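You operate a simulated robot arm through the tools that you are given. There is no shell and no other tool.

The job below is to be done with a simulated robot arm. You get a single attempt, and the scene is never put back.

TASK
Tape along the pencil line, brush the band beside it, then peel the tape off.
Fine: narrow brush, paint from the pot; brush back in the rack, tape strip back where it lay.

It is judged by the outcome, as a careful person would: the job done as asked, and still so three seconds after it is handed in. It fails if anything else is knocked over, pushed out of place, dropped, spilled or broken.

THE ROBOT
A 6-joint arm with a two-finger gripper, fixed in place. Base frame: the origin is on the floor under the middle of its stand, x ahead of it, y to its left, z up. Units: m, rad, N and s.
It reaches about 1.637 m from its shoulder. Its first joint turns from -2.897 to 2.897 rad. Payload 3.43 kg.
The tool frame sits at the grasp point between the pads (the TCP): z along the fingers, y along the line on which they close. The tips reach 0.02 m beyond it. The gripper opens to 0.19 m; its body begins 0.248 m behind the TCP.
Orientation is that of the tool frame in the base frame, as a unit quaternion [w, x, y, z]. With the fingers straight down and closing along the base's y, the tool's x points along the base's -x, its y along +y and its z along -z.

THE INTERFACE
- The arm moves only by the tool move_arm. Its argument "commands" is a list of rows, each an object (a shift or turn left out is 0, a gripper value left out holds the last) with "offset": the shift along the tool's x, y, z in m, a list of three; "turn": the turn, a rotation vector about the tool's x, y, z in rad, a list of three; "jaw": the gripper command, from -1 (fully open) to 1 (shut), values between in proportion. In form: [{"offset": [dx, dy, dz], "turn": [rx, ry, rz], "jaw": jaw}, ...]. A call has 1 to 20 rows; each row is the pose to reach, as a shift and turn from the pose commanded when the call began, along the tool's axes at that moment. Rows are played at 5 a second. More than 0.05 m and 0.15 rad between two rows, or a gripper value outside its range, and nothing of the call is played. A pose out of reach is approached as far as the arm can. The call stops where the force on the tool passes 40 N (or 10 N more than at its start, if that is more) or the arm is blocked; 0.2 s more then pass. Each finger travels about 0.045 m/s and halts on what it meets, pressing with about 30 N; the grip force reading is that of the motor and also rises with nothing between the fingers. The clock runs only during rows and for 0.2 s after the last one: add rows that repeat a pose to give the fingers time. The reply holds the time, the measured pose of the TCP, the force on the tool along the base axes, the opening and the grip force, in the units named above and with some noise, with the torque about the TCP (base axes, N m) and any sound that the robot's microphone picked up.
- Cameras (640 x 400 px; columns grow to the right, rows downward): "scene" is fixed at [0.0499, -0.6478, 1.7504]; the picture's right is [0.72, -0.70, 0.00], its down [-0.40, -0.41, -0.82] and it looks along [0.57, 0.59, -0.58] (base axes); focal length 372 px, centre (320, 200). "wrist" rides on the gripper at [0.07, -0.008, -0.288] in the tool frame; the picture's right is [0.12, 0.99, 0.00], its down [-0.96, 0.12, -0.25] and it looks along [-0.25, 0.03, 0.97] (tool axes); focal length 261 px, centre (320, 200). There is no depth. A picture from a camera that has moved, and an enlarged one, comes with that camera's place and axes in the base frame and with its lens.
- snapshot(camera): a new picture of that camera. The clock stands still meanwhile.
- slide_trunk(by): slides the trunk up (or, below 0, down) by that many m; the arm rides with it, the base frame stays. It gives what a move gives, with no picture.
- inspect(camera, box): a new picture of the part [left, top, right, bottom] of that camera's present view, enlarged. The clock stands still meanwhile.
- hand_in(): hands the job in; it is judged then, once.

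Places have to be worked out from the pictures, the camera data and where the tool is seen. Open the gripper and draw the arm clear of the work before you hand the job in, unless the task says otherwise.

The tools are called after "Call:" by a JSON object that holds its "op" and its "data". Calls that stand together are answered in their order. move_arm: Moves the arm, as the interface text tells. Its arguments: {"type":"object","properties":{"commands":{"type":"array","items":{"type":"object","properties":{"offset":{"type":"array","items":{"type":"number"}},"turn":{"type":"array","items":{"type":"number"}},"jaw":{"type":"number"}}}}},"required":["commands"]} The other tools are called the same way: slide_trunk (by) moves the trunk up or down; snapshot (camera) takes a picture; inspect (camera, box) takes an enlarged picture of a part of a camera's view; hand_in () hands the job in.

At the start:

```text
clock: 0.0
ee_pos: [0.5257, 0.2653, 1.3556]
tool_rot: [0.0, 0.001, 1.0, 0.0]
ft_force: [-0.2, -0.2, -0.6]
wrist_torque: [0.03, 0.02, -0.01]
opening: 0.1898
gripper_force: 0.0
trunk travel left (down, up): [-0.188, 0.052]
```

scene: 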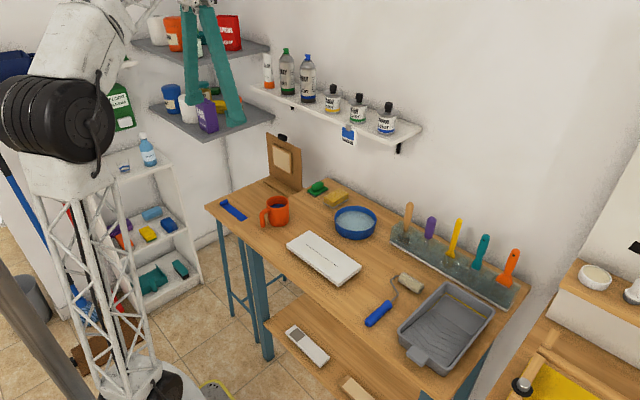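
wrist: 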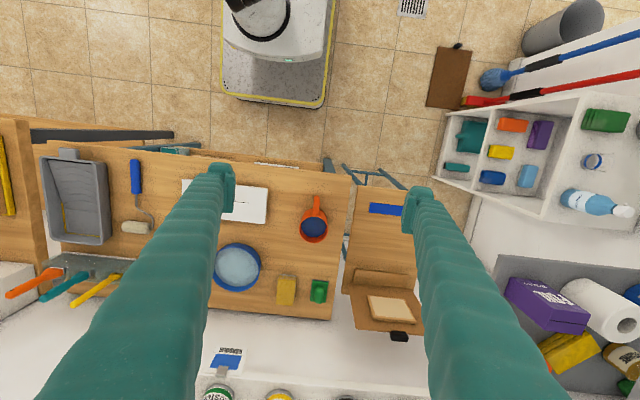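

I start by enlarging the scene parts: the board with the pencil line, the tape strip (blue), the pot and the rack.

Call:
{"op": "inspect", "data": {"camera": "scene", "box": [200, 130, 380, 300]}}

Call:
{"op": "inspect", "data": {"camera": "scene", "box": [360, 180, 540, 300]}}

Call:
{"op": "inspect", "data": {"camera": "wrist", "box": [180, 140, 440, 300]}}

Call:
{"op": "inspect", "data": {"camera": "wrist", "box": [0, 140, 220, 320]}}

```text
2.35 times, centred on (290, 215) of scene
camera zoom: at [0.0499, -0.6478, 1.7504], right [0.72, -0.7, 0.0], down [-0.4, -0.41, -0.82], along [0.57, 0.59, -0.58], focal length 875 px, centre (391, 165)
```

zoom: 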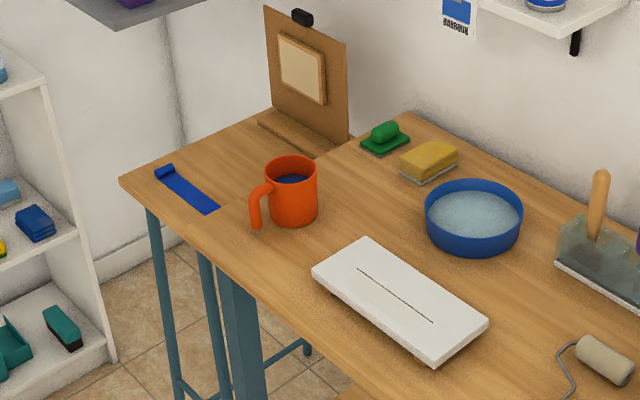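

```text
3.33 times, centred on (450, 240) of scene
camera zoom: at [0.0499, -0.6478, 1.7504], right [0.72, -0.7, 0.0], down [-0.4, -0.41, -0.82], along [0.57, 0.59, -0.58], focal length 1240 px, centre (-113, 67)
```

zoom: 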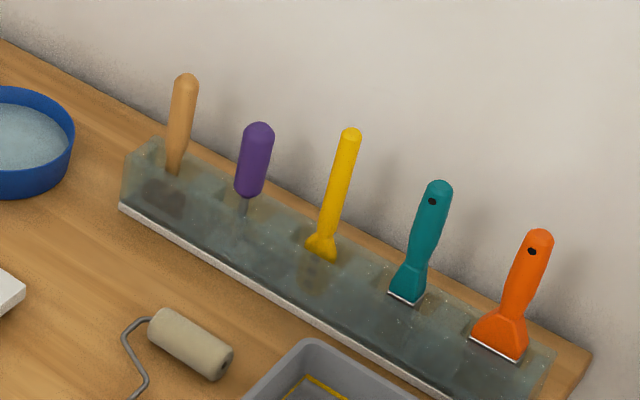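

```text
2.46 times, centred on (310, 220) of wrist
camera zoom: at [0.4561, 0.2569, 1.6436], right [-0.12, 0.99, 0.0], down [0.96, 0.12, 0.25], along [0.25, 0.03, -0.97], focal length 642 px, centre (345, 151)
```

zoom: 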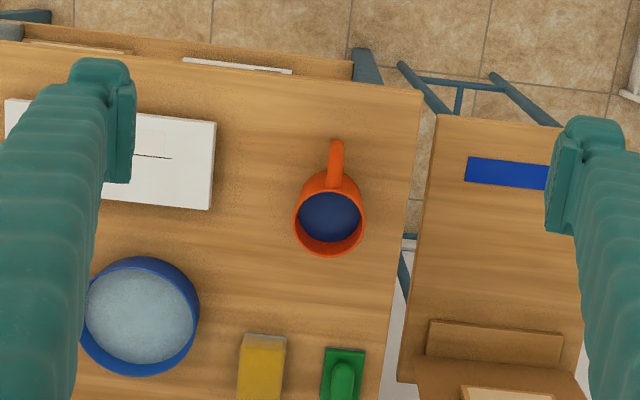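

```text
2.22 times, centred on (110, 230) of wrist
camera zoom: at [0.4561, 0.2569, 1.6436], right [-0.12, 0.99, 0.0], down [0.96, 0.12, 0.25], along [0.25, 0.03, -0.97], focal length 579 px, centre (787, 133)
```

zoom: 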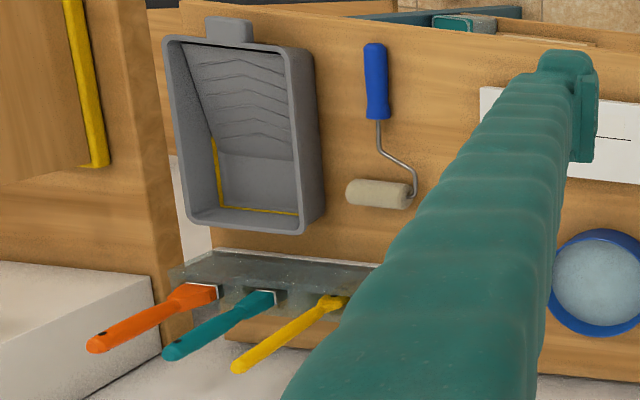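

I look closer at the rack tools, the mug and the tape strip to tell what each is.

Call:
{"op": "inspect", "data": {"camera": "scene", "box": [385, 195, 455, 270]}}

Call:
{"op": "inspect", "data": {"camera": "scene", "box": [450, 225, 530, 310]}}

Call:
{"op": "inspect", "data": {"camera": "scene", "box": [205, 185, 300, 245]}}

Call:
{"op": "inspect", "data": {"camera": "scene", "box": [275, 220, 375, 295]}}

```text
5.33 times, centred on (420, 232) of scene
camera zoom: at [0.0499, -0.6478, 1.7504], right [0.72, -0.7, 0.0], down [-0.4, -0.41, -0.82], along [0.57, 0.59, -0.58], focal length 1983 px, centre (-213, 27)
```

zoom: 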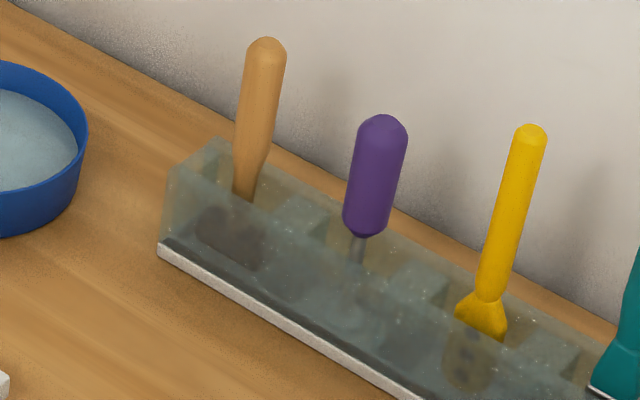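

```text
4.71 times, centred on (490, 268) of scene
camera zoom: at [0.0499, -0.6478, 1.7504], right [0.72, -0.7, 0.0], down [-0.4, -0.41, -0.82], along [0.57, 0.59, -0.58], focal length 1750 px, centre (-480, -118)
```

zoom: 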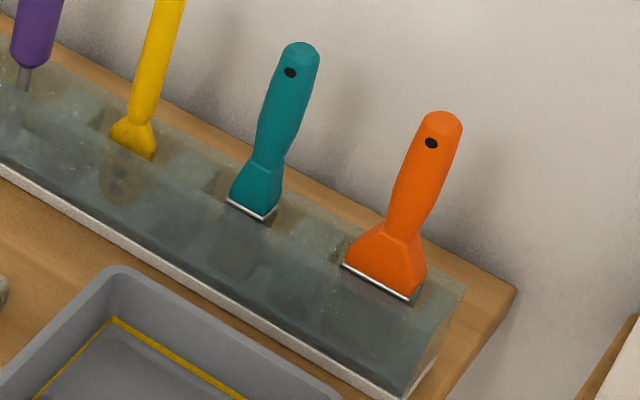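

```text
6.67 times, centred on (252, 215) of scene
camera zoom: at [0.0499, -0.6478, 1.7504], right [0.72, -0.7, 0.0], down [-0.4, -0.41, -0.82], along [0.57, 0.59, -0.58], focal length 2479 px, centre (770, 100)
```

zoom: 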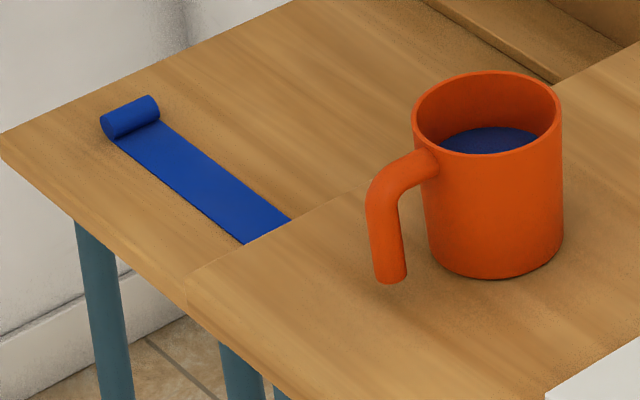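

```text
5.33 times, centred on (325, 258) of scene
camera zoom: at [0.0499, -0.6478, 1.7504], right [0.72, -0.7, 0.0], down [-0.4, -0.41, -0.82], along [0.57, 0.59, -0.58], focal length 1983 px, centre (293, -107)
```

zoom: 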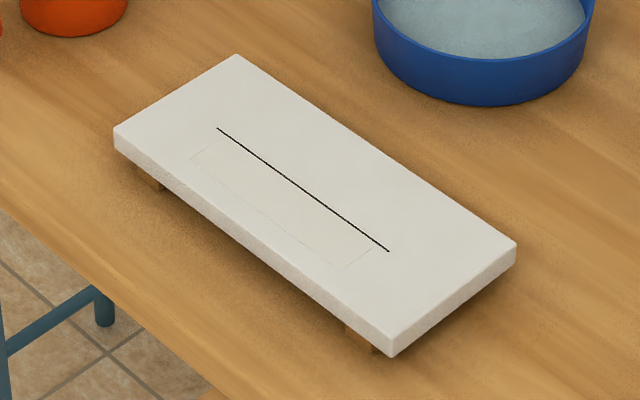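

The strip's rolled end and the board's pencil line are visible; the band is faintly outlined on the near side of the line. I'll move over the board (about x 0.69, y 0.0) for a closer wrist view.

Call:
{"op": "move_arm", "data": {"commands": [{"offset": [-0.009, -0.033, 0.025]}, {"offset": [-0.018, -0.066, 0.05]}, {"offset": [-0.027, -0.1, 0.076]}, {"offset": [-0.037, -0.133, 0.103]}, {"offset": [-0.046, -0.166, 0.128]}, {"offset": [-0.056, -0.2, 0.154]}, {"offset": [-0.065, -0.233, 0.18]}, {"offset": [-0.0743, -0.2653, 0.2056]}, {"offset": [-0.0743, -0.2653, 0.2056]}]}}

Call:
{"op": "snapshot", "data": {"camera": "wrist"}}

Call:
{"op": "snapshot", "data": {"camera": "scene"}}

```text
clock: 2.0
ee_pos: [0.6001, -0.0023, 1.1524]
tool_rot: [0.001, 0.0, 1.0, 0.0]
ft_force: [-0.4, -0.3, -0.2]
wrist_torque: [0.01, 0.0, 0.04]
opening: 0.1901
gripper_force: 0.0
trunk travel left (down, up): [-0.188, 0.052]
```

```text
taken
camera wrist: at [0.5303, -0.0115, 1.4401], right [-0.12, 0.99, 0.0], down [0.96, 0.12, 0.25], along [0.25, 0.03, -0.97], focal length 261 px, centre (320, 200)
```

wrist: 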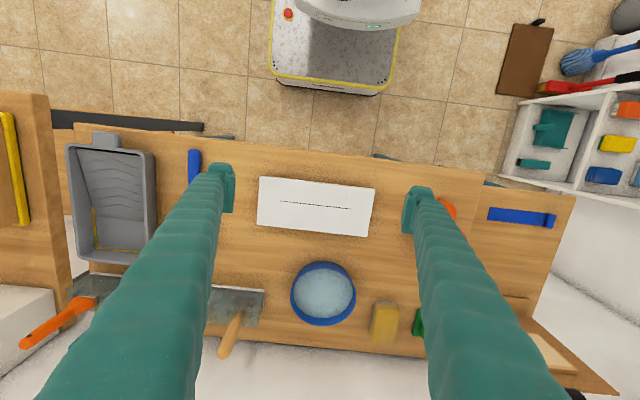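

```text
taken
```

scene: 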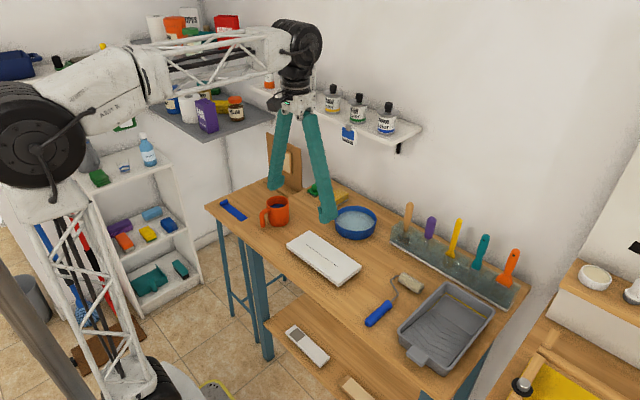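

Now I enlarge the board and the tape in this wrist view.

Call:
{"op": "inspect", "data": {"camera": "wrist", "box": [250, 170, 390, 250]}}

Call:
{"op": "inspect", "data": {"camera": "wrist", "box": [470, 190, 580, 250]}}

Call:
{"op": "inspect", "data": {"camera": "wrist", "box": [10, 250, 290, 380]}}

```text
4.57 times, centred on (320, 210) of wrist
camera zoom: at [0.5303, -0.0115, 1.4401], right [-0.12, 0.99, 0.0], down [0.96, 0.12, 0.25], along [0.25, 0.03, -0.97], focal length 1192 px, centre (320, 154)
```

zoom: 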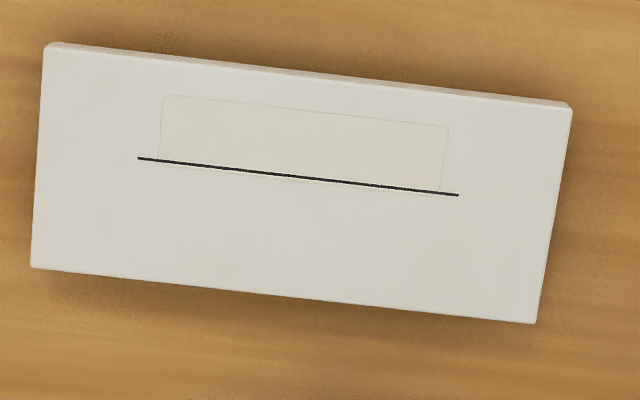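

```text
5.82 times, centred on (525, 220) of wrist
camera zoom: at [0.5303, -0.0115, 1.4401], right [-0.12, 0.99, 0.0], down [0.96, 0.12, 0.25], along [0.25, 0.03, -0.97], focal length 1516 px, centre (-873, 84)
```

zoom: 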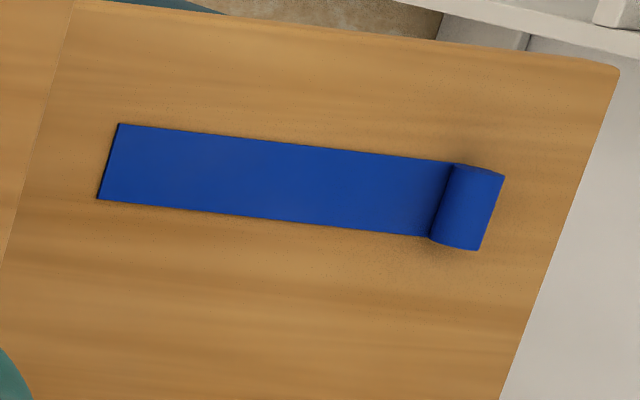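

```text
2.29 times, centred on (150, 315) of wrist
camera zoom: at [0.5303, -0.0115, 1.4401], right [-0.12, 0.99, 0.0], down [0.96, 0.12, 0.25], along [0.25, 0.03, -0.97], focal length 596 px, centre (709, -63)
```

zoom: 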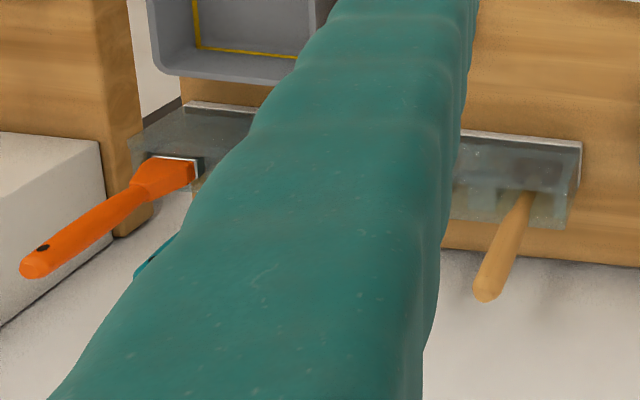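

The line runs along y at about x 0.68, z ≈ 0.885, with the band on the robot's side, so the tape goes on the far side. Next I tilt the gripper forward to look at the rack from the front and identify the brushes.

Call:
{"op": "move_arm", "data": {"commands": [{"offset": [-0.01, -0.045, 0.01], "turn": [0, -0.14, 0]}, {"offset": [-0.02, -0.09, 0.02], "turn": [0, -0.28, 0]}, {"offset": [-0.03, -0.135, 0.03], "turn": [0, -0.42, 0]}, {"offset": [-0.04, -0.18, 0.04], "turn": [0, -0.56, 0]}, {"offset": [-0.05, -0.225, 0.05], "turn": [0, -0.7, 0]}, {"offset": [-0.06, -0.265, 0.06], "turn": [0, -0.84, 0]}, {"offset": [-0.06, -0.28, 0.06], "turn": [0, -0.95, 0]}, {"offset": [-0.06, -0.28, 0.06], "turn": [0, -0.95, 0]}]}}

Call:
{"op": "snapshot", "data": {"camera": "wrist"}}

Call:
{"op": "snapshot", "data": {"camera": "scene"}}

```text
clock: 3.8
ee_pos: [0.6596, -0.2823, 1.088]
tool_rot: [0.457, 0.001, 0.889, 0.0]
ft_force: [-0.8, 0.5, 0.1]
wrist_torque: [-0.01, -0.04, -0.01]
opening: 0.1901
gripper_force: 0.1
trunk travel left (down, up): [-0.188, 0.052]
```

```text
taken
camera wrist: at [0.3852, -0.2893, 1.1998], right [-0.07, 0.99, -0.1], down [0.36, 0.11, 0.93], along [0.93, 0.03, -0.36], focal length 261 px, centre (320, 200)
```

wrist: 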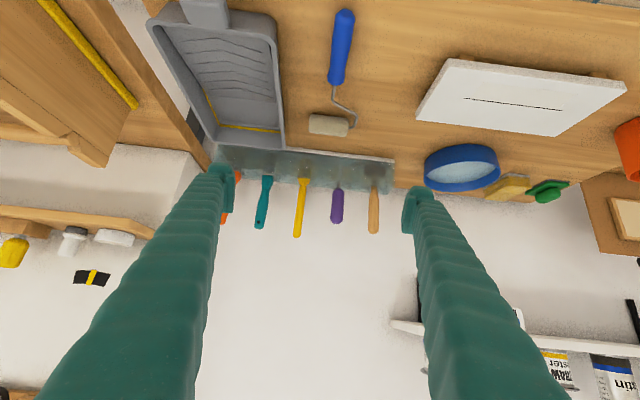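

```text
taken
```

scene: 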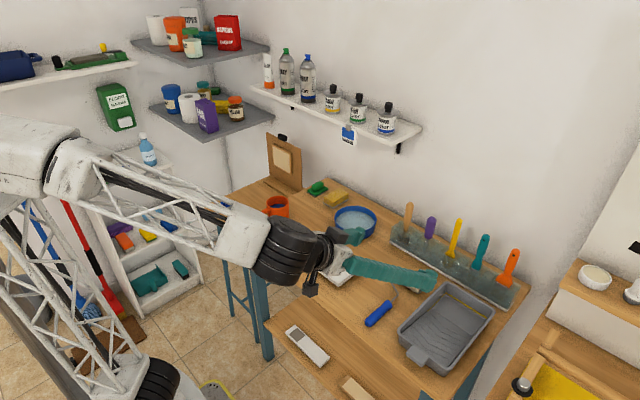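

The view is upside down, but shows the rack's front. I enlarge it.

Call:
{"op": "inspect", "data": {"camera": "wrist", "box": [210, 140, 310, 240]}}

Call:
{"op": "inspect", "data": {"camera": "wrist", "box": [300, 140, 400, 240]}}

```text
4.00 times, centred on (260, 190) of wrist
camera zoom: at [0.3852, -0.2893, 1.1998], right [-0.07, 0.99, -0.1], down [0.36, 0.11, 0.93], along [0.93, 0.03, -0.36], focal length 1043 px, centre (560, 240)
```

zoom: 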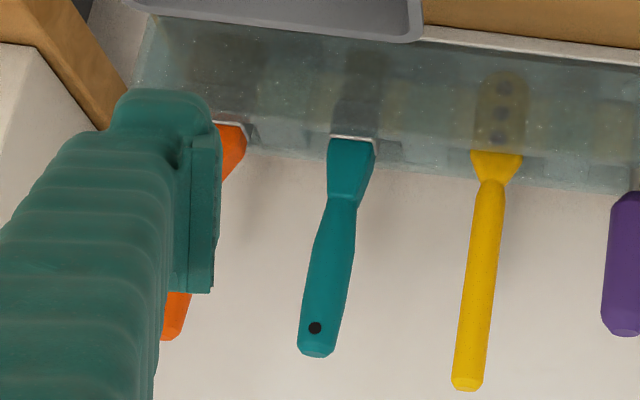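

```text
4.00 times, centred on (350, 190) of wrist
camera zoom: at [0.3852, -0.2893, 1.1998], right [-0.07, 0.99, -0.1], down [0.36, 0.11, 0.93], along [0.93, 0.03, -0.36], focal length 1043 px, centre (200, 240)
```

zoom: 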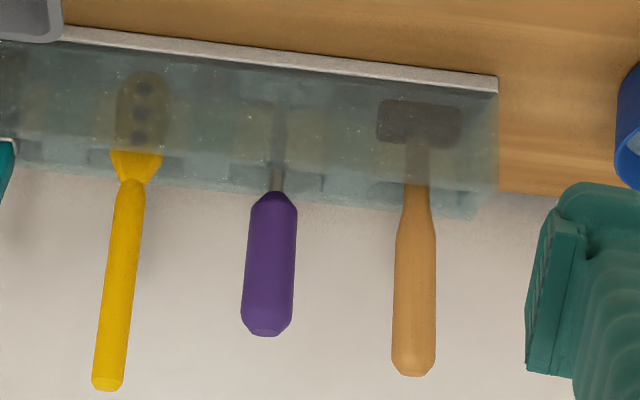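

The rack holds, left to right in the scene: mallet, screwdriver, holed yellow spatula, teal narrow brush and orange wide brush. The teal one is therefore the narrow brush. Now I straighten the gripper and move above the tape strip (about x 0.66, y 0.40–0.56) for a close look.

Call:
{"op": "move_arm", "data": {"commands": [{"offset": [0, 0.045, -0.01], "turn": [0, 0.135, 0]}, {"offset": [-0.001, 0.09, -0.018], "turn": [0, 0.27, 0]}, {"offset": [-0.001, 0.135, -0.025], "turn": [0, 0.405, 0]}, {"offset": [-0.002, 0.18, -0.032], "turn": [0, 0.54, 0]}, {"offset": [-0.002, 0.225, -0.04], "turn": [0, 0.675, 0]}, {"offset": [-0.003, 0.27, -0.048], "turn": [0, 0.81, 0]}, {"offset": [-0.003, 0.315, -0.055], "turn": [0, 0.95, 0]}, {"offset": [-0.004, 0.362, -0.06], "turn": [0, 0.95, 0]}, {"offset": [-0.005, 0.41, -0.065], "turn": [0, 0.95, 0]}, {"offset": [-0.0058, 0.457, -0.07], "turn": [0, 0.95, 0]}, {"offset": [-0.0058, 0.504, -0.075], "turn": [0, 0.95, 0]}, {"offset": [-0.0058, 0.55, -0.0779], "turn": [0, 0.95, 0]}, {"offset": [-0.0058, 0.595, -0.0779], "turn": [0, 0.95, 0]}, {"offset": [-0.0058, 0.64, -0.0779], "turn": [0, 0.95, 0]}, {"offset": [-0.0058, 0.685, -0.0779], "turn": [0, 0.95, 0]}, {"offset": [-0.0058, 0.725, -0.0779], "turn": [0, 0.95, 0]}, {"offset": [-0.0058, 0.76, -0.0779], "turn": [0, 0.95, 0]}, {"offset": [-0.0058, 0.76, -0.0779], "turn": [0, 0.95, 0]}]}}

Call:
{"op": "snapshot", "data": {"camera": "wrist"}}

Call:
{"op": "inspect", "data": {"camera": "wrist", "box": [250, 170, 390, 270]}}

```text
clock: 7.6
ee_pos: [0.6026, 0.4795, 1.1409]
tool_rot: [0.0, 0.0, 1.0, -0.001]
ft_force: [0.3, 0.1, -0.3]
wrist_torque: [-0.05, -0.01, 0.01]
opening: 0.1901
gripper_force: 0.1
trunk travel left (down, up): [-0.188, 0.052]
```

```text
taken
camera wrist: at [0.5324, 0.4716, 1.4295], right [-0.12, 0.99, 0.0], down [0.96, 0.12, 0.25], along [0.25, 0.03, -0.97], focal length 261 px, centre (320, 200)
```

wrist: 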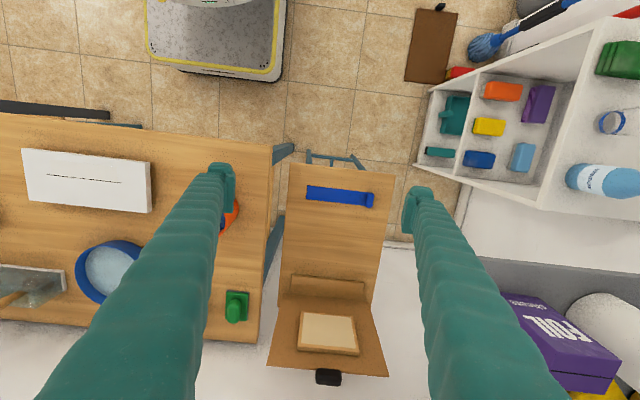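

```text
4.00 times, centred on (320, 220) of wrist
camera zoom: at [0.5324, 0.4716, 1.4295], right [-0.12, 0.99, 0.0], down [0.96, 0.12, 0.25], along [0.25, 0.03, -0.97], focal length 1043 px, centre (320, 120)
```

zoom: 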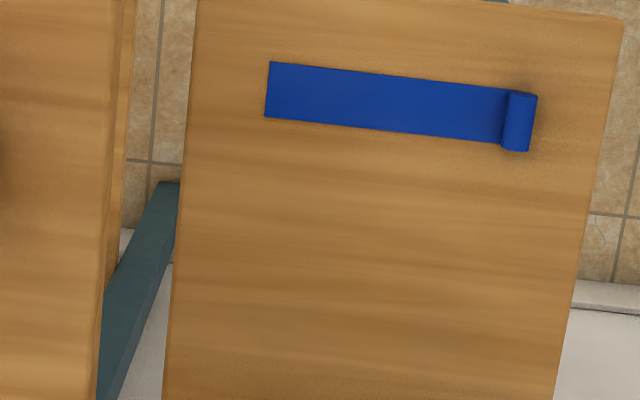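

The strip triangulates to z ≈ 0.785 (side table lower than the main one), x 0.664–0.700, y 0.455–0.627 with the roll at the +y end. I check the finger shape and the mug's contents before going down.

Call:
{"op": "inspect", "data": {"camera": "scene", "box": [150, 80, 350, 250]}}

Call:
{"op": "inspect", "data": {"camera": "wrist", "box": [10, 130, 170, 230]}}

Call:
{"op": "inspect", "data": {"camera": "wrist", "box": [190, 150, 290, 250]}}

```text
2.35 times, centred on (250, 165) of scene
camera zoom: at [0.0499, -0.6478, 1.7504], right [0.72, -0.7, 0.0], down [-0.4, -0.41, -0.82], along [0.57, 0.59, -0.58], focal length 875 px, centre (485, 282)
```

zoom: 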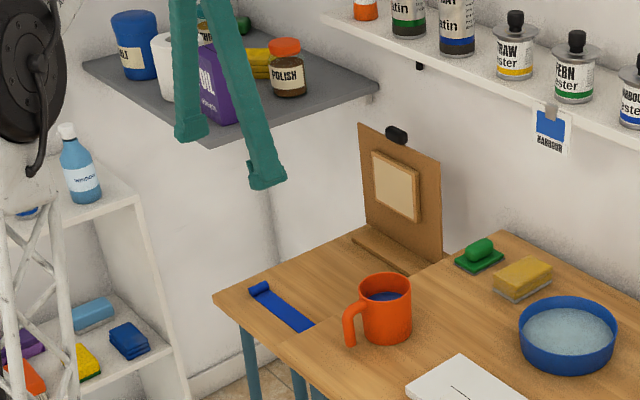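

```text
4.00 times, centred on (90, 180) of wrist
camera zoom: at [0.5324, 0.4716, 1.4295], right [-0.12, 0.99, 0.0], down [0.96, 0.12, 0.25], along [0.25, 0.03, -0.97], focal length 1043 px, centre (1240, 280)
```

zoom: 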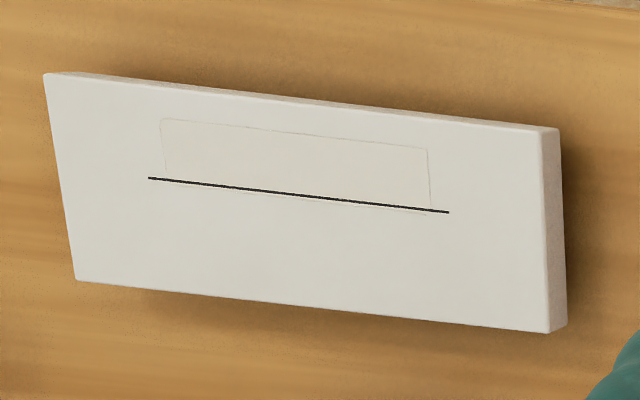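

```text
4.00 times, centred on (240, 200) of wrist
camera zoom: at [0.5324, 0.4716, 1.4295], right [-0.12, 0.99, 0.0], down [0.96, 0.12, 0.25], along [0.25, 0.03, -0.97], focal length 1043 px, centre (640, 200)
```

zoom: 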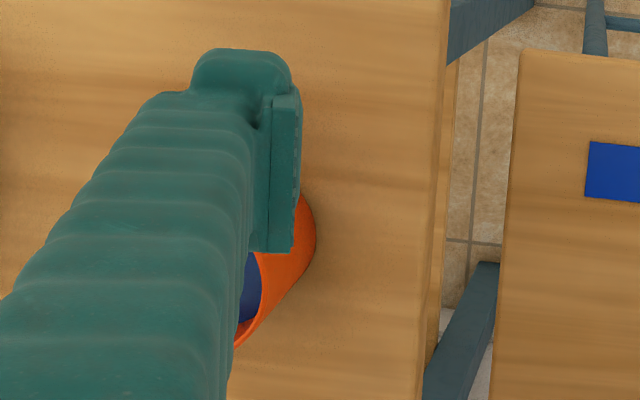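

Line triangulates to x≈0.683, y −0.080…0.073, z≈0.891. I zoom further on the band outline to see exactly how it relates to the line.

Call:
{"op": "inspect", "data": {"camera": "wrist", "box": [40, 155, 90, 190]}}

Call:
{"op": "inspect", "data": {"camera": "wrist", "box": [85, 160, 135, 195]}}

Call:
{"op": "inspect", "data": {"camera": "wrist", "box": [300, 175, 385, 220]}}

```text
11.43 times, centred on (65, 172) of wrist
camera zoom: at [0.5324, 0.4716, 1.4295], right [-0.12, 0.99, 0.0], down [0.96, 0.12, 0.25], along [0.25, 0.03, -0.97], focal length 2979 px, centre (3234, 514)
```

zoom: 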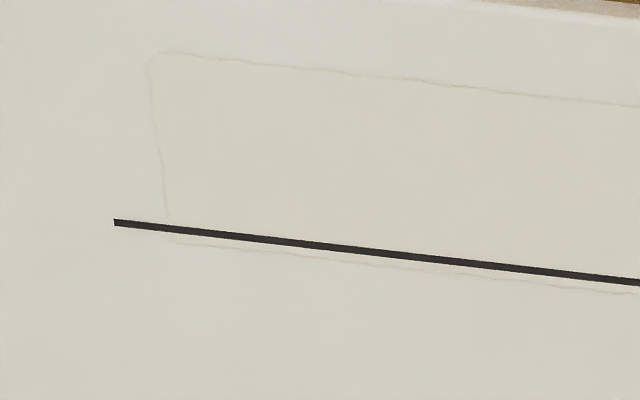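

```text
11.43 times, centred on (110, 178) of wrist
camera zoom: at [0.5324, 0.4716, 1.4295], right [-0.12, 0.99, 0.0], down [0.96, 0.12, 0.25], along [0.25, 0.03, -0.97], focal length 2979 px, centre (2720, 457)
```

zoom: 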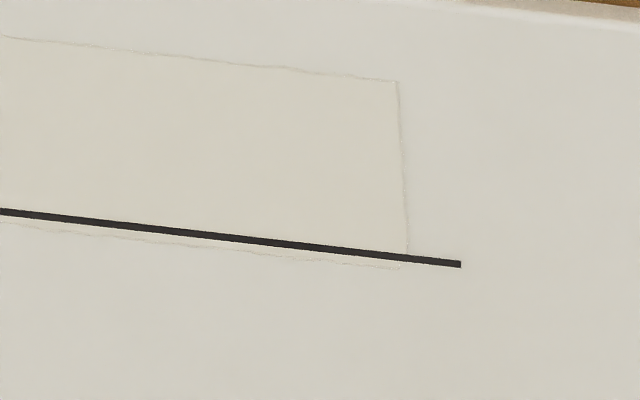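

```text
7.53 times, centred on (342, 198) of wrist
camera zoom: at [0.5324, 0.4716, 1.4295], right [-0.12, 0.99, 0.0], down [0.96, 0.12, 0.25], along [0.25, 0.03, -0.97], focal length 1962 px, centre (151, 219)
```

zoom: 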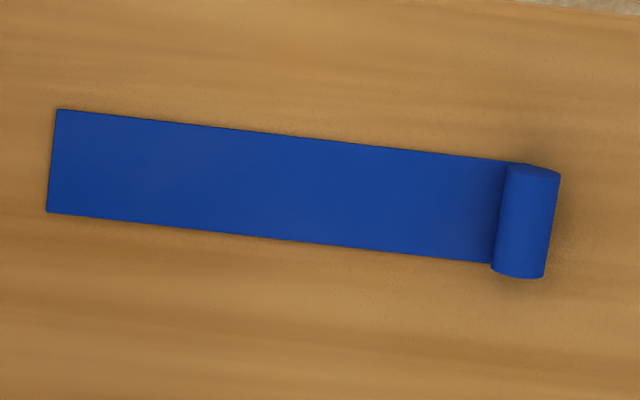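

The faint patch extends about 2 mm past the line, so the tape edge on the line masks that side. Before lowering near the corner shelf I check how close that shelf is to the gripper.

Call:
{"op": "inspect", "data": {"camera": "wrist", "box": [400, 180, 640, 400]}}

Call:
{"op": "inspect", "data": {"camera": "scene", "box": [130, 60, 300, 180]}}

```text
1.82 times, centred on (520, 290) of wrist
camera zoom: at [0.5324, 0.4716, 1.4295], right [-0.12, 0.99, 0.0], down [0.96, 0.12, 0.25], along [0.25, 0.03, -0.97], focal length 474 px, centre (-44, 36)
```

zoom: 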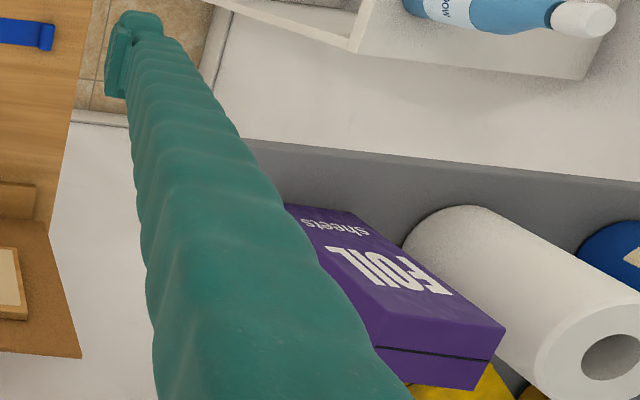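

```text
3.33 times, centred on (215, 120) of scene
camera zoom: at [0.0499, -0.6478, 1.7504], right [0.72, -0.7, 0.0], down [-0.4, -0.41, -0.82], along [0.57, 0.59, -0.58], focal length 1240 px, centre (670, 467)
```

zoom: 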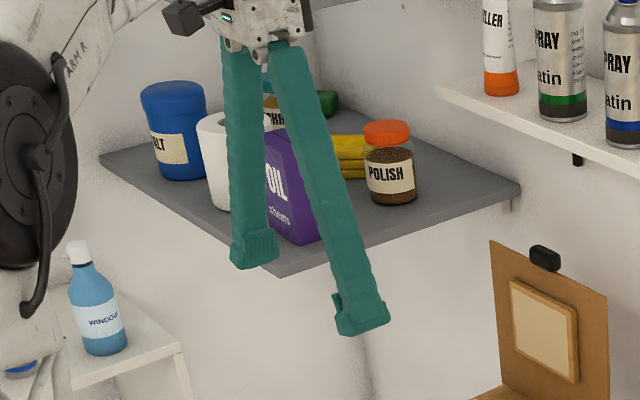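

The corner shelf's near corner is around (0.69, 0.67, 1.06), close to where the gripper body would be. So I will lean the gripper 0.4 rad toward the robot for the tape grasp. First a null move to gauge reading noise, narrowing the jaw to about 0.065 m.

Call:
{"op": "move_arm", "data": {"commands": [{"offset": [0, 0, 0], "jaw": 0.3}, {"offset": [0, 0, 0], "jaw": 0.3}, {"offset": [0, 0, 0], "jaw": 0.3}, {"offset": [0, 0, 0], "jaw": 0.3}, {"offset": [0, 0, 0], "jaw": 0.3}, {"offset": [0, 0, 0], "jaw": 0.3}, {"offset": [0, 0, 0], "jaw": 0.3}, {"offset": [0, 0, 0], "jaw": 0.3}]}}

Call:
{"op": "snapshot", "data": {"camera": "wrist"}}

```text
clock: 9.4
ee_pos: [0.6019, 0.4797, 1.142]
tool_rot: [0.0, 0.0, 1.0, 0.0]
ft_force: [-0.5, 0.4, 0.4]
wrist_torque: [-0.02, 0.02, -0.02]
opening: 0.0662
gripper_force: 0.1
trunk travel left (down, up): [-0.188, 0.052]
```

```text
taken
camera wrist: at [0.5323, 0.4712, 1.4296], right [-0.12, 0.99, 0.0], down [0.96, 0.12, 0.25], along [0.25, 0.03, -0.97], focal length 261 px, centre (320, 200)
```

wrist: 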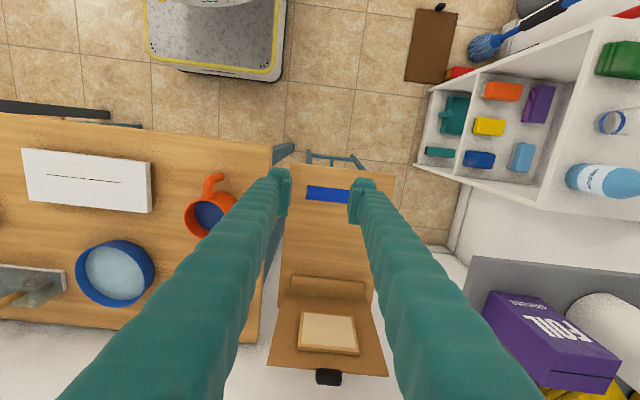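

Camera-pose readings agree to 0.4 mm; the shelf corner refines to about (0.686, 0.72, 1.05). I go to a hover above the roll at (0.677, 0.617, 0.90) with a 0.3 rad lean.

Call:
{"op": "move_arm", "data": {"commands": [{"offset": [-0.015, 0.035, 0.02], "turn": [0, -0.1, 0]}, {"offset": [-0.03, 0.07, 0.045], "turn": [0, -0.2, 0]}, {"offset": [-0.045, 0.1, 0.075], "turn": [0, -0.3, 0]}, {"offset": [-0.06, 0.125, 0.11], "turn": [0, -0.3, 0]}, {"offset": [-0.0743, 0.1373, 0.145], "turn": [0, -0.3, 0]}, {"offset": [-0.0743, 0.1373, 0.18], "turn": [0, -0.3, 0]}, {"offset": [-0.0743, 0.1373, 0.215], "turn": [0, -0.3, 0]}, {"offset": [-0.0743, 0.1373, 0.2416], "turn": [0, -0.3, 0]}, {"offset": [-0.0743, 0.1373, 0.2416], "turn": [0, -0.3, 0]}]}}

Call:
{"op": "snapshot", "data": {"camera": "wrist"}}

Call:
{"op": "inspect", "data": {"camera": "scene", "box": [150, 60, 350, 250]}}

```text
clock: 11.4
ee_pos: [0.672, 0.619, 0.8966]
tool_rot: [0.148, 0.0, 0.989, -0.001]
ft_force: [0.6, -0.8, -0.5]
wrist_torque: [0.02, -0.03, 0.0]
opening: 0.0664
gripper_force: 0.1
trunk travel left (down, up): [-0.188, 0.052]
```

```text
taken
camera wrist: at [0.5216, 0.6114, 1.1507], right [-0.11, 0.99, -0.04], down [0.85, 0.12, 0.52], along [0.52, 0.03, -0.85], focal length 261 px, centre (320, 200)
```

wrist: 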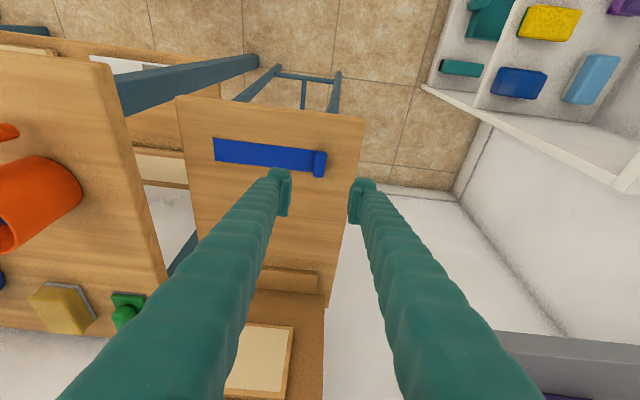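

```text
2.11 times, centred on (250, 155) of scene
camera zoom: at [0.0499, -0.6478, 1.7504], right [0.72, -0.7, 0.0], down [-0.4, -0.41, -0.82], along [0.57, 0.59, -0.58], focal length 783 px, centre (467, 295)
```

zoom: 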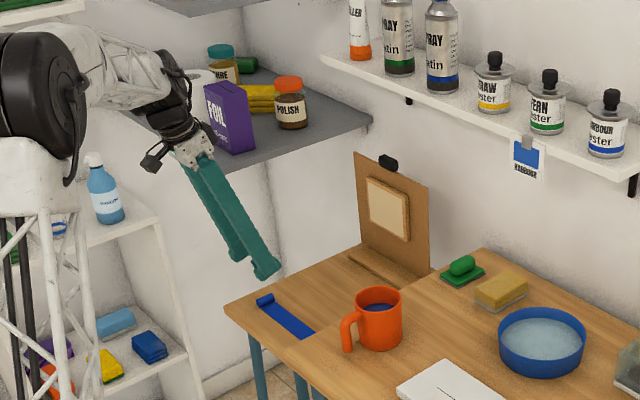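

The tips hover above the strip, the roll slightly nearer the robot than the finger line. I enlarge to refine.

Call:
{"op": "inspect", "data": {"camera": "wrist", "box": [200, 120, 380, 232]}}

```text
3.56 times, centred on (290, 176) of wrist
camera zoom: at [0.5216, 0.6114, 1.1507], right [-0.11, 0.99, -0.04], down [0.85, 0.12, 0.52], along [0.52, 0.03, -0.85], focal length 927 px, centre (427, 285)
```

zoom: 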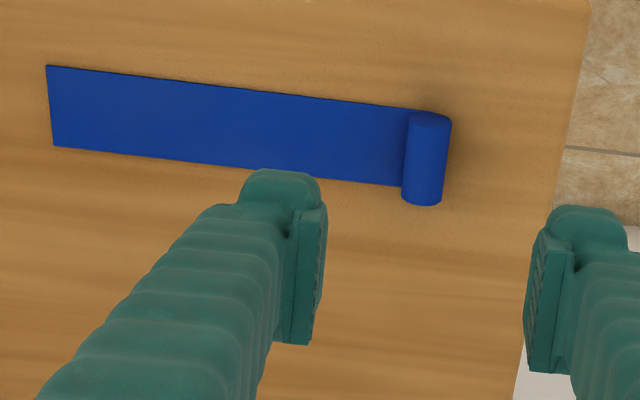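

Consistent: strip x 0.664–0.700, roll centred at y≈0.6165, diameter ≈0.019. TCP is at (0.6735, 0.619, 0.896); I descend first to z≈0.825 and check alignment.

Call:
{"op": "move_arm", "data": {"commands": [{"offset": [0.009, -0.0013, 0.035]}, {"offset": [0.0181, -0.0027, 0.069]}, {"offset": [0.0181, -0.0027, 0.069]}]}}

Call:
{"op": "inspect", "data": {"camera": "wrist", "box": [240, 140, 400, 240]}}

Call:
{"op": "inspect", "data": {"camera": "scene", "box": [190, 150, 290, 230]}}

```text
clock: 12.2
ee_pos: [0.6765, 0.6162, 0.8274]
tool_rot: [0.149, -0.001, 0.989, -0.001]
ft_force: [0.7, -0.9, 0.2]
wrist_torque: [-0.03, -0.04, 0.03]
opening: 0.0668
gripper_force: 0.1
trunk travel left (down, up): [-0.188, 0.052]
```

```text
4.00 times, centred on (320, 190) of wrist
camera zoom: at [0.5243, 0.6069, 1.0808], right [-0.11, 0.99, -0.04], down [0.85, 0.12, 0.52], along [0.52, 0.03, -0.85], focal length 1043 px, centre (320, 240)
```

zoom: 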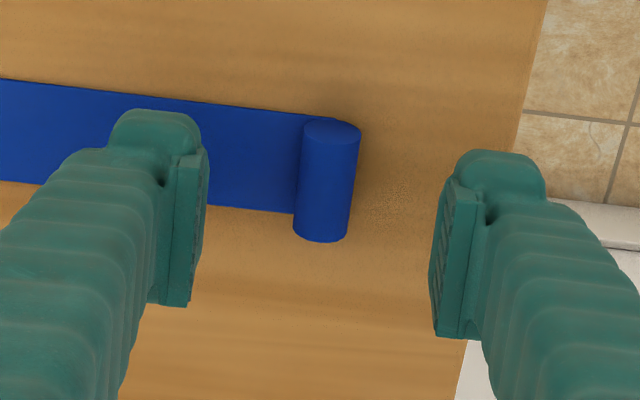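

```text
5.00 times, centred on (240, 190) of scene
camera zoom: at [0.0499, -0.6478, 1.7504], right [0.72, -0.7, 0.0], down [-0.4, -0.41, -0.82], along [0.57, 0.59, -0.58], focal length 1859 px, centre (720, 250)
```

zoom: 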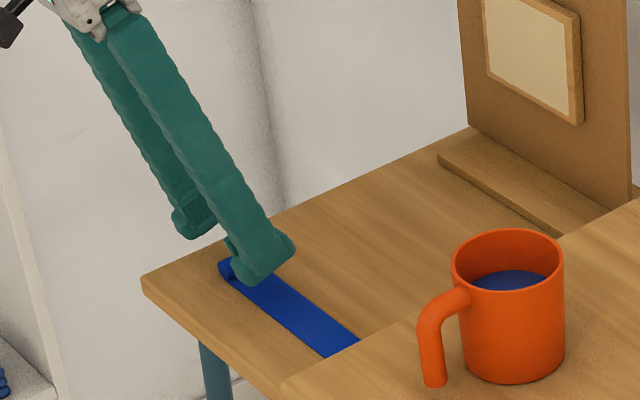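

Well centred around the roll. I go down the last 18 mm slowly, watching the force.

Call:
{"op": "move_arm", "data": {"commands": [{"offset": [0.0013, 0, 0.0045]}, {"offset": [0.0025, 0, 0.009]}, {"offset": [0.0037, 0, 0.013]}, {"offset": [0.0046, 0, 0.0165]}, {"offset": [0.0046, 0, 0.0165]}]}}

Call:
{"op": "inspect", "data": {"camera": "wrist", "box": [240, 140, 400, 240]}}

Call:
{"op": "inspect", "data": {"camera": "scene", "box": [200, 170, 280, 234]}}

```text
clock: 13.4
ee_pos: [0.6774, 0.6146, 0.8093]
tool_rot: [0.149, 0.0, 0.989, 0.001]
ft_force: [-0.6, -0.4, 0.7]
wrist_torque: [-0.02, 0.04, -0.01]
opening: 0.0667
gripper_force: 0.0
trunk travel left (down, up): [-0.188, 0.052]
```

```text
4.00 times, centred on (320, 190) of wrist
camera zoom: at [0.5257, 0.6065, 1.0638], right [-0.11, 0.99, -0.04], down [0.85, 0.12, 0.52], along [0.52, 0.03, -0.85], focal length 1043 px, centre (320, 240)
```

zoom: 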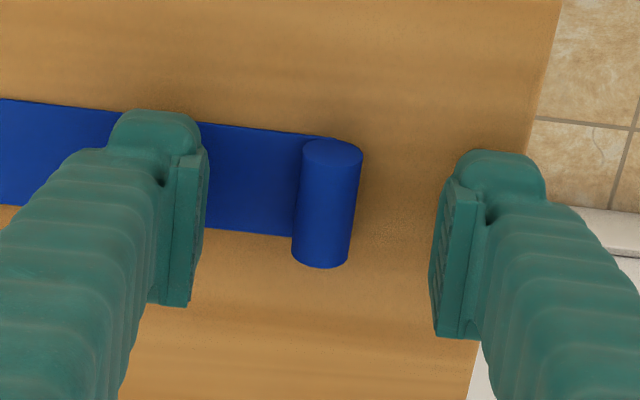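

```text
6.25 times, centred on (240, 202) of scene
camera zoom: at [0.0499, -0.6478, 1.7504], right [0.72, -0.7, 0.0], down [-0.4, -0.41, -0.82], along [0.57, 0.59, -0.58], focal length 2324 px, centre (820, 188)
```

zoom: 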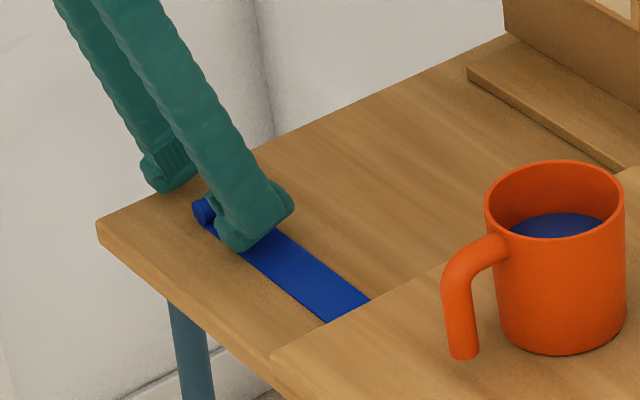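

No contact yet. I shift +2 mm in y to centre on the roll and feel for the surface in 1 mm steps.

Call:
{"op": "move_arm", "data": {"commands": [{"offset": [0.0003, 0.002, 0.001]}, {"offset": [0.0006, 0.002, 0.002]}, {"offset": [0.0006, 0.002, 0.002]}]}}

```text
clock: 14.2
ee_pos: [0.6788, 0.6169, 0.808]
tool_rot: [0.149, 0.0, 0.989, -0.001]
ft_force: [0.0, 0.0, 0.2]
wrist_torque: [-0.02, -0.02, -0.04]
opening: 0.0665
gripper_force: 0.1
trunk travel left (down, up): [-0.188, 0.052]
```

Call:
{"op": "move_arm", "data": {"commands": [{"offset": [0.0003, 0, 0.001]}, {"offset": [0.0006, 0, 0.002]}, {"offset": [0.0006, 0, 0.002]}]}}

Call:
{"op": "inspect", "data": {"camera": "wrist", "box": [240, 140, 400, 240]}}

```text
clock: 15.0
ee_pos: [0.6771, 0.6164, 0.8073]
tool_rot: [0.15, 0.0, 0.989, 0.0]
ft_force: [-1.3, 0.6, 0.0]
wrist_torque: [0.0, 0.03, 0.0]
opening: 0.0665
gripper_force: 0.1
trunk travel left (down, up): [-0.188, 0.052]
```

```text
4.00 times, centred on (320, 190) of wrist
camera zoom: at [0.5259, 0.6087, 1.0607], right [-0.11, 0.99, -0.04], down [0.85, 0.12, 0.52], along [0.52, 0.03, -0.85], focal length 1043 px, centre (320, 240)
```

zoom: 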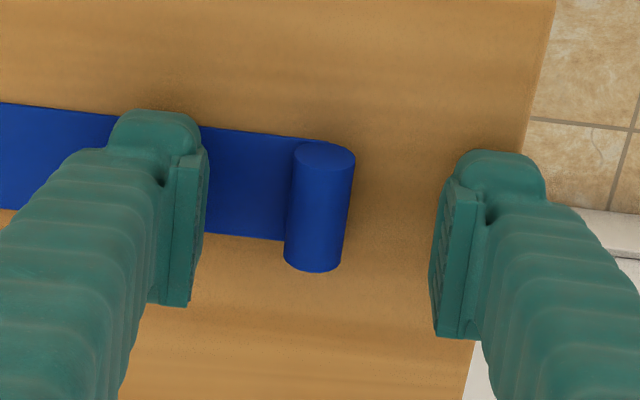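

Still free. Two more millimetres down, watching the force.

Call:
{"op": "move_arm", "data": {"commands": [{"offset": [0.0003, 0, 0.001]}, {"offset": [0.0003, 0, 0.001]}, {"offset": [0.0006, 0, 0.002]}, {"offset": [0.0006, 0, 0.002]}]}}

```text
clock: 16.0
ee_pos: [0.6775, 0.6161, 0.8047]
tool_rot: [0.15, 0.0, 0.989, 0.0]
ft_force: [0.3, -0.3, 5.1]
wrist_torque: [-0.2, 0.05, 0.04]
opening: 0.0664
gripper_force: 0.1
trunk travel left (down, up): [-0.188, 0.052]
```

Contact felt by the strip-side finger (5 N) at z≈0.8045, so the table/strip top is about 0.782. I back off 1.5 mm and close on the roll.

Call:
{"op": "move_arm", "data": {"commands": [{"offset": [-0.0004, 0, -0.0015]}, {"offset": [-0.0004, 0, -0.0015], "jaw": 0.6}, {"offset": [-0.0004, 0, -0.0015], "jaw": 0.8}, {"offset": [-0.0004, 0, -0.0015], "jaw": 0.9}, {"offset": [-0.0004, 0, -0.0015], "jaw": 1.0}, {"offset": [-0.0004, 0, -0.0015], "jaw": 1.0}, {"offset": [-0.0004, 0, -0.0015], "jaw": 1.0}, {"offset": [-0.0004, 0, -0.0015], "jaw": 1.0}]}}

Call:
{"op": "inspect", "data": {"camera": "wrist", "box": [200, 120, 380, 232]}}

Call:
{"op": "inspect", "data": {"camera": "scene", "box": [200, 170, 280, 234]}}

```text
clock: 17.8
ee_pos: [0.6775, 0.6163, 0.8054]
tool_rot: [0.149, 0.0, 0.989, 0.0]
ft_force: [-0.3, 1.2, 0.8]
wrist_torque: [-0.04, 0.01, -0.03]
opening: 0.0139
gripper_force: 29.8
trunk travel left (down, up): [-0.188, 0.052]
```

```text
3.56 times, centred on (290, 176) of wrist
camera zoom: at [0.5257, 0.6081, 1.0601], right [-0.11, 0.99, -0.04], down [0.85, 0.12, 0.52], along [0.52, 0.03, -0.85], focal length 927 px, centre (427, 285)
```

zoom: 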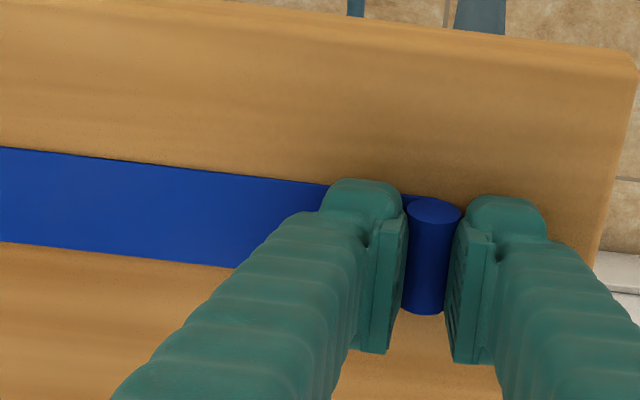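

```text
6.25 times, centred on (240, 202) of scene
camera zoom: at [0.0499, -0.6478, 1.7504], right [0.72, -0.7, 0.0], down [-0.4, -0.41, -0.82], along [0.57, 0.59, -0.58], focal length 2324 px, centre (820, 188)
```

zoom: 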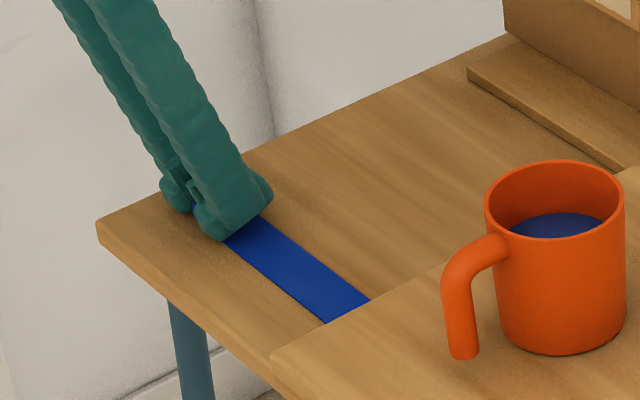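

The roll is gripped (opening 0.0139, 30 N). I note the grasp pose (0.6777, 0.6162, 0.8056) for the return, and lift 3 cm straight up to see whether the strip comes along.

Call:
{"op": "move_arm", "data": {"commands": [{"offset": [-0.0015, 0, -0.0048]}, {"offset": [-0.003, 0, -0.0096]}, {"offset": [-0.0059, 0, -0.0191]}, {"offset": [-0.0089, 0, -0.0287]}, {"offset": [-0.0089, 0, -0.0287]}]}}

Call:
{"op": "snapshot", "data": {"camera": "wrist"}}

Call:
{"op": "inspect", "data": {"camera": "scene", "box": [190, 150, 290, 230]}}

```text
clock: 19.0
ee_pos: [0.6781, 0.6169, 0.8348]
tool_rot: [0.15, 0.0, 0.989, 0.0]
ft_force: [0.0, -1.0, -0.2]
wrist_torque: [-0.01, -0.03, -0.01]
opening: 0.0138
gripper_force: 30.5
trunk travel left (down, up): [-0.188, 0.052]
```

```text
taken
camera wrist: at [0.5268, 0.6094, 1.0892], right [-0.11, 0.99, -0.04], down [0.85, 0.12, 0.52], along [0.52, 0.03, -0.85], focal length 261 px, centre (320, 200)
```

wrist: 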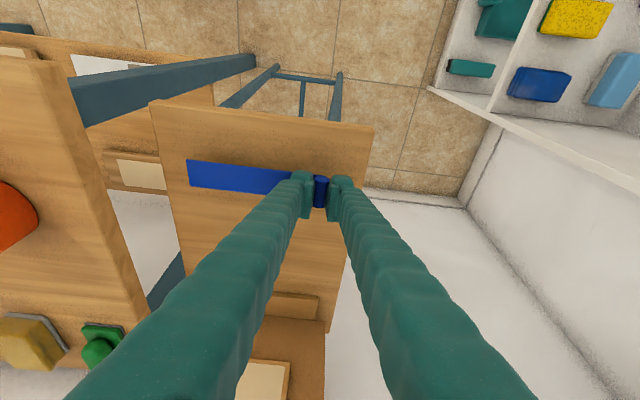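

```text
5.00 times, centred on (240, 190) of scene
camera zoom: at [0.0499, -0.6478, 1.7504], right [0.72, -0.7, 0.0], down [-0.4, -0.41, -0.82], along [0.57, 0.59, -0.58], focal length 1859 px, centre (720, 250)
```

zoom: 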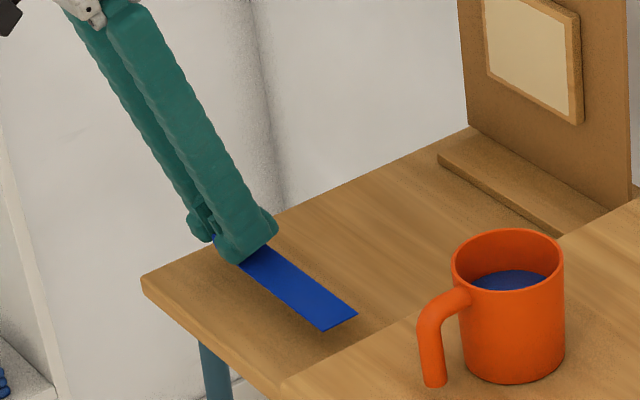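

The strip lifts cleanly and stays flat. I raise it to z≈1.035, clear of the mug, and carry it to above the far side of the pencil line.

Call:
{"op": "move_arm", "data": {"commands": [{"offset": [-0.0145, 0, -0.047]}, {"offset": [-0.029, 0, -0.094]}, {"offset": [-0.044, 0, -0.142]}, {"offset": [-0.0591, 0, -0.1911]}, {"offset": [-0.0605, -0.045, -0.1907]}, {"offset": [-0.062, -0.09, -0.1902]}, {"offset": [-0.0635, -0.135, -0.1898]}, {"offset": [-0.065, -0.18, -0.1893]}, {"offset": [-0.0665, -0.225, -0.1889]}, {"offset": [-0.068, -0.27, -0.1884]}, {"offset": [-0.0695, -0.315, -0.188]}, {"offset": [-0.071, -0.36, -0.1875]}, {"offset": [-0.0725, -0.405, -0.187]}, {"offset": [-0.074, -0.45, -0.1866]}, {"offset": [-0.0755, -0.495, -0.1861]}, {"offset": [-0.0767, -0.525, -0.1857]}, {"offset": [-0.0767, -0.539, -0.1857]}, {"offset": [-0.0767, -0.539, -0.1857]}]}}

Call:
{"op": "snapshot", "data": {"camera": "wrist"}}

Call:
{"op": "snapshot", "data": {"camera": "scene"}}

```text
refused: row 3 steps farther than a row can; nothing moved
```

```text
taken
camera wrist: at [0.5268, 0.6094, 1.0892], right [-0.11, 0.99, -0.04], down [0.85, 0.12, 0.52], along [0.52, 0.03, -0.85], focal length 261 px, centre (320, 200)
```

wrist: 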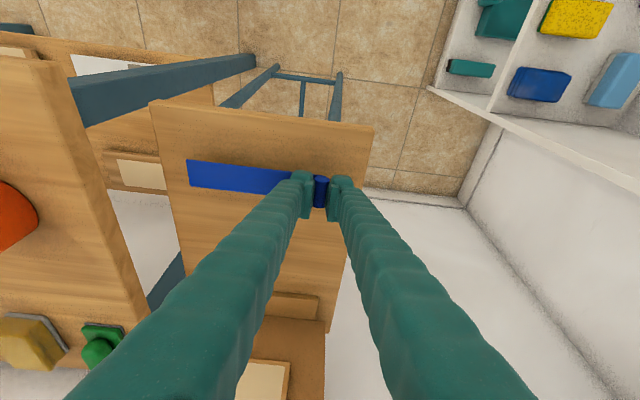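

```text
taken
```

scene: 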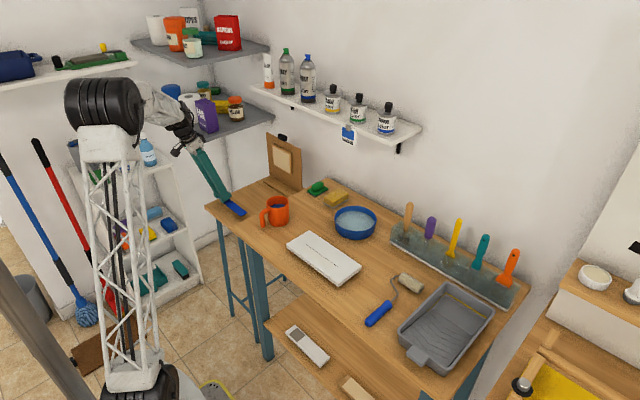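

The call was refused because a lift row exceeded the step limit by a hair, and nothing moved. I repeat it with smaller lift steps.

Call:
{"op": "move_arm", "data": {"commands": [{"offset": [-0.0118, 0, -0.0382]}, {"offset": [-0.0236, 0, -0.0764]}, {"offset": [-0.0355, 0, -0.1147]}, {"offset": [-0.0473, 0, -0.1529]}, {"offset": [-0.0591, 0, -0.1911]}, {"offset": [-0.0605, -0.044, -0.1907]}, {"offset": [-0.062, -0.088, -0.1902]}, {"offset": [-0.0635, -0.132, -0.1898]}, {"offset": [-0.065, -0.176, -0.1893]}, {"offset": [-0.0665, -0.22, -0.1889]}, {"offset": [-0.068, -0.264, -0.1884]}, {"offset": [-0.0695, -0.308, -0.188]}, {"offset": [-0.071, -0.352, -0.1875]}, {"offset": [-0.0725, -0.396, -0.187]}, {"offset": [-0.074, -0.44, -0.1866]}, {"offset": [-0.0755, -0.484, -0.1861]}, {"offset": [-0.0767, -0.52, -0.1857]}, {"offset": [-0.0767, -0.539, -0.1857]}, {"offset": [-0.0767, -0.539, -0.1857]}]}}

Call:
{"op": "snapshot", "data": {"camera": "wrist"}}

Call:
{"op": "snapshot", "data": {"camera": "scene"}}

```text
clock: 23.0
ee_pos: [0.6969, 0.0777, 1.0354]
tool_rot: [0.15, 0.0, 0.989, 0.0]
ft_force: [-0.3, -0.2, 0.0]
wrist_torque: [-0.02, 0.01, 0.01]
opening: 0.0143
gripper_force: 29.8
trunk travel left (down, up): [-0.188, 0.052]
```

```text
taken
camera wrist: at [0.5446, 0.0691, 1.2897], right [-0.11, 0.99, -0.04], down [0.85, 0.12, 0.52], along [0.52, 0.03, -0.85], focal length 261 px, centre (320, 200)
```

wrist: 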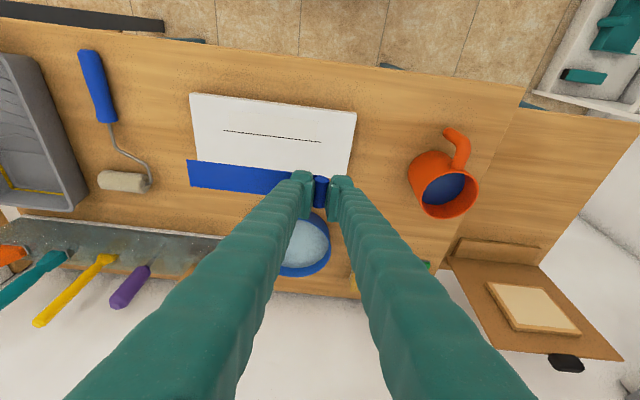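

```text
taken
```

scene: 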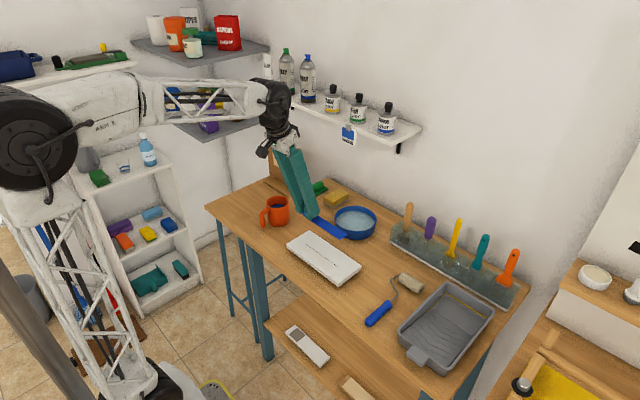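

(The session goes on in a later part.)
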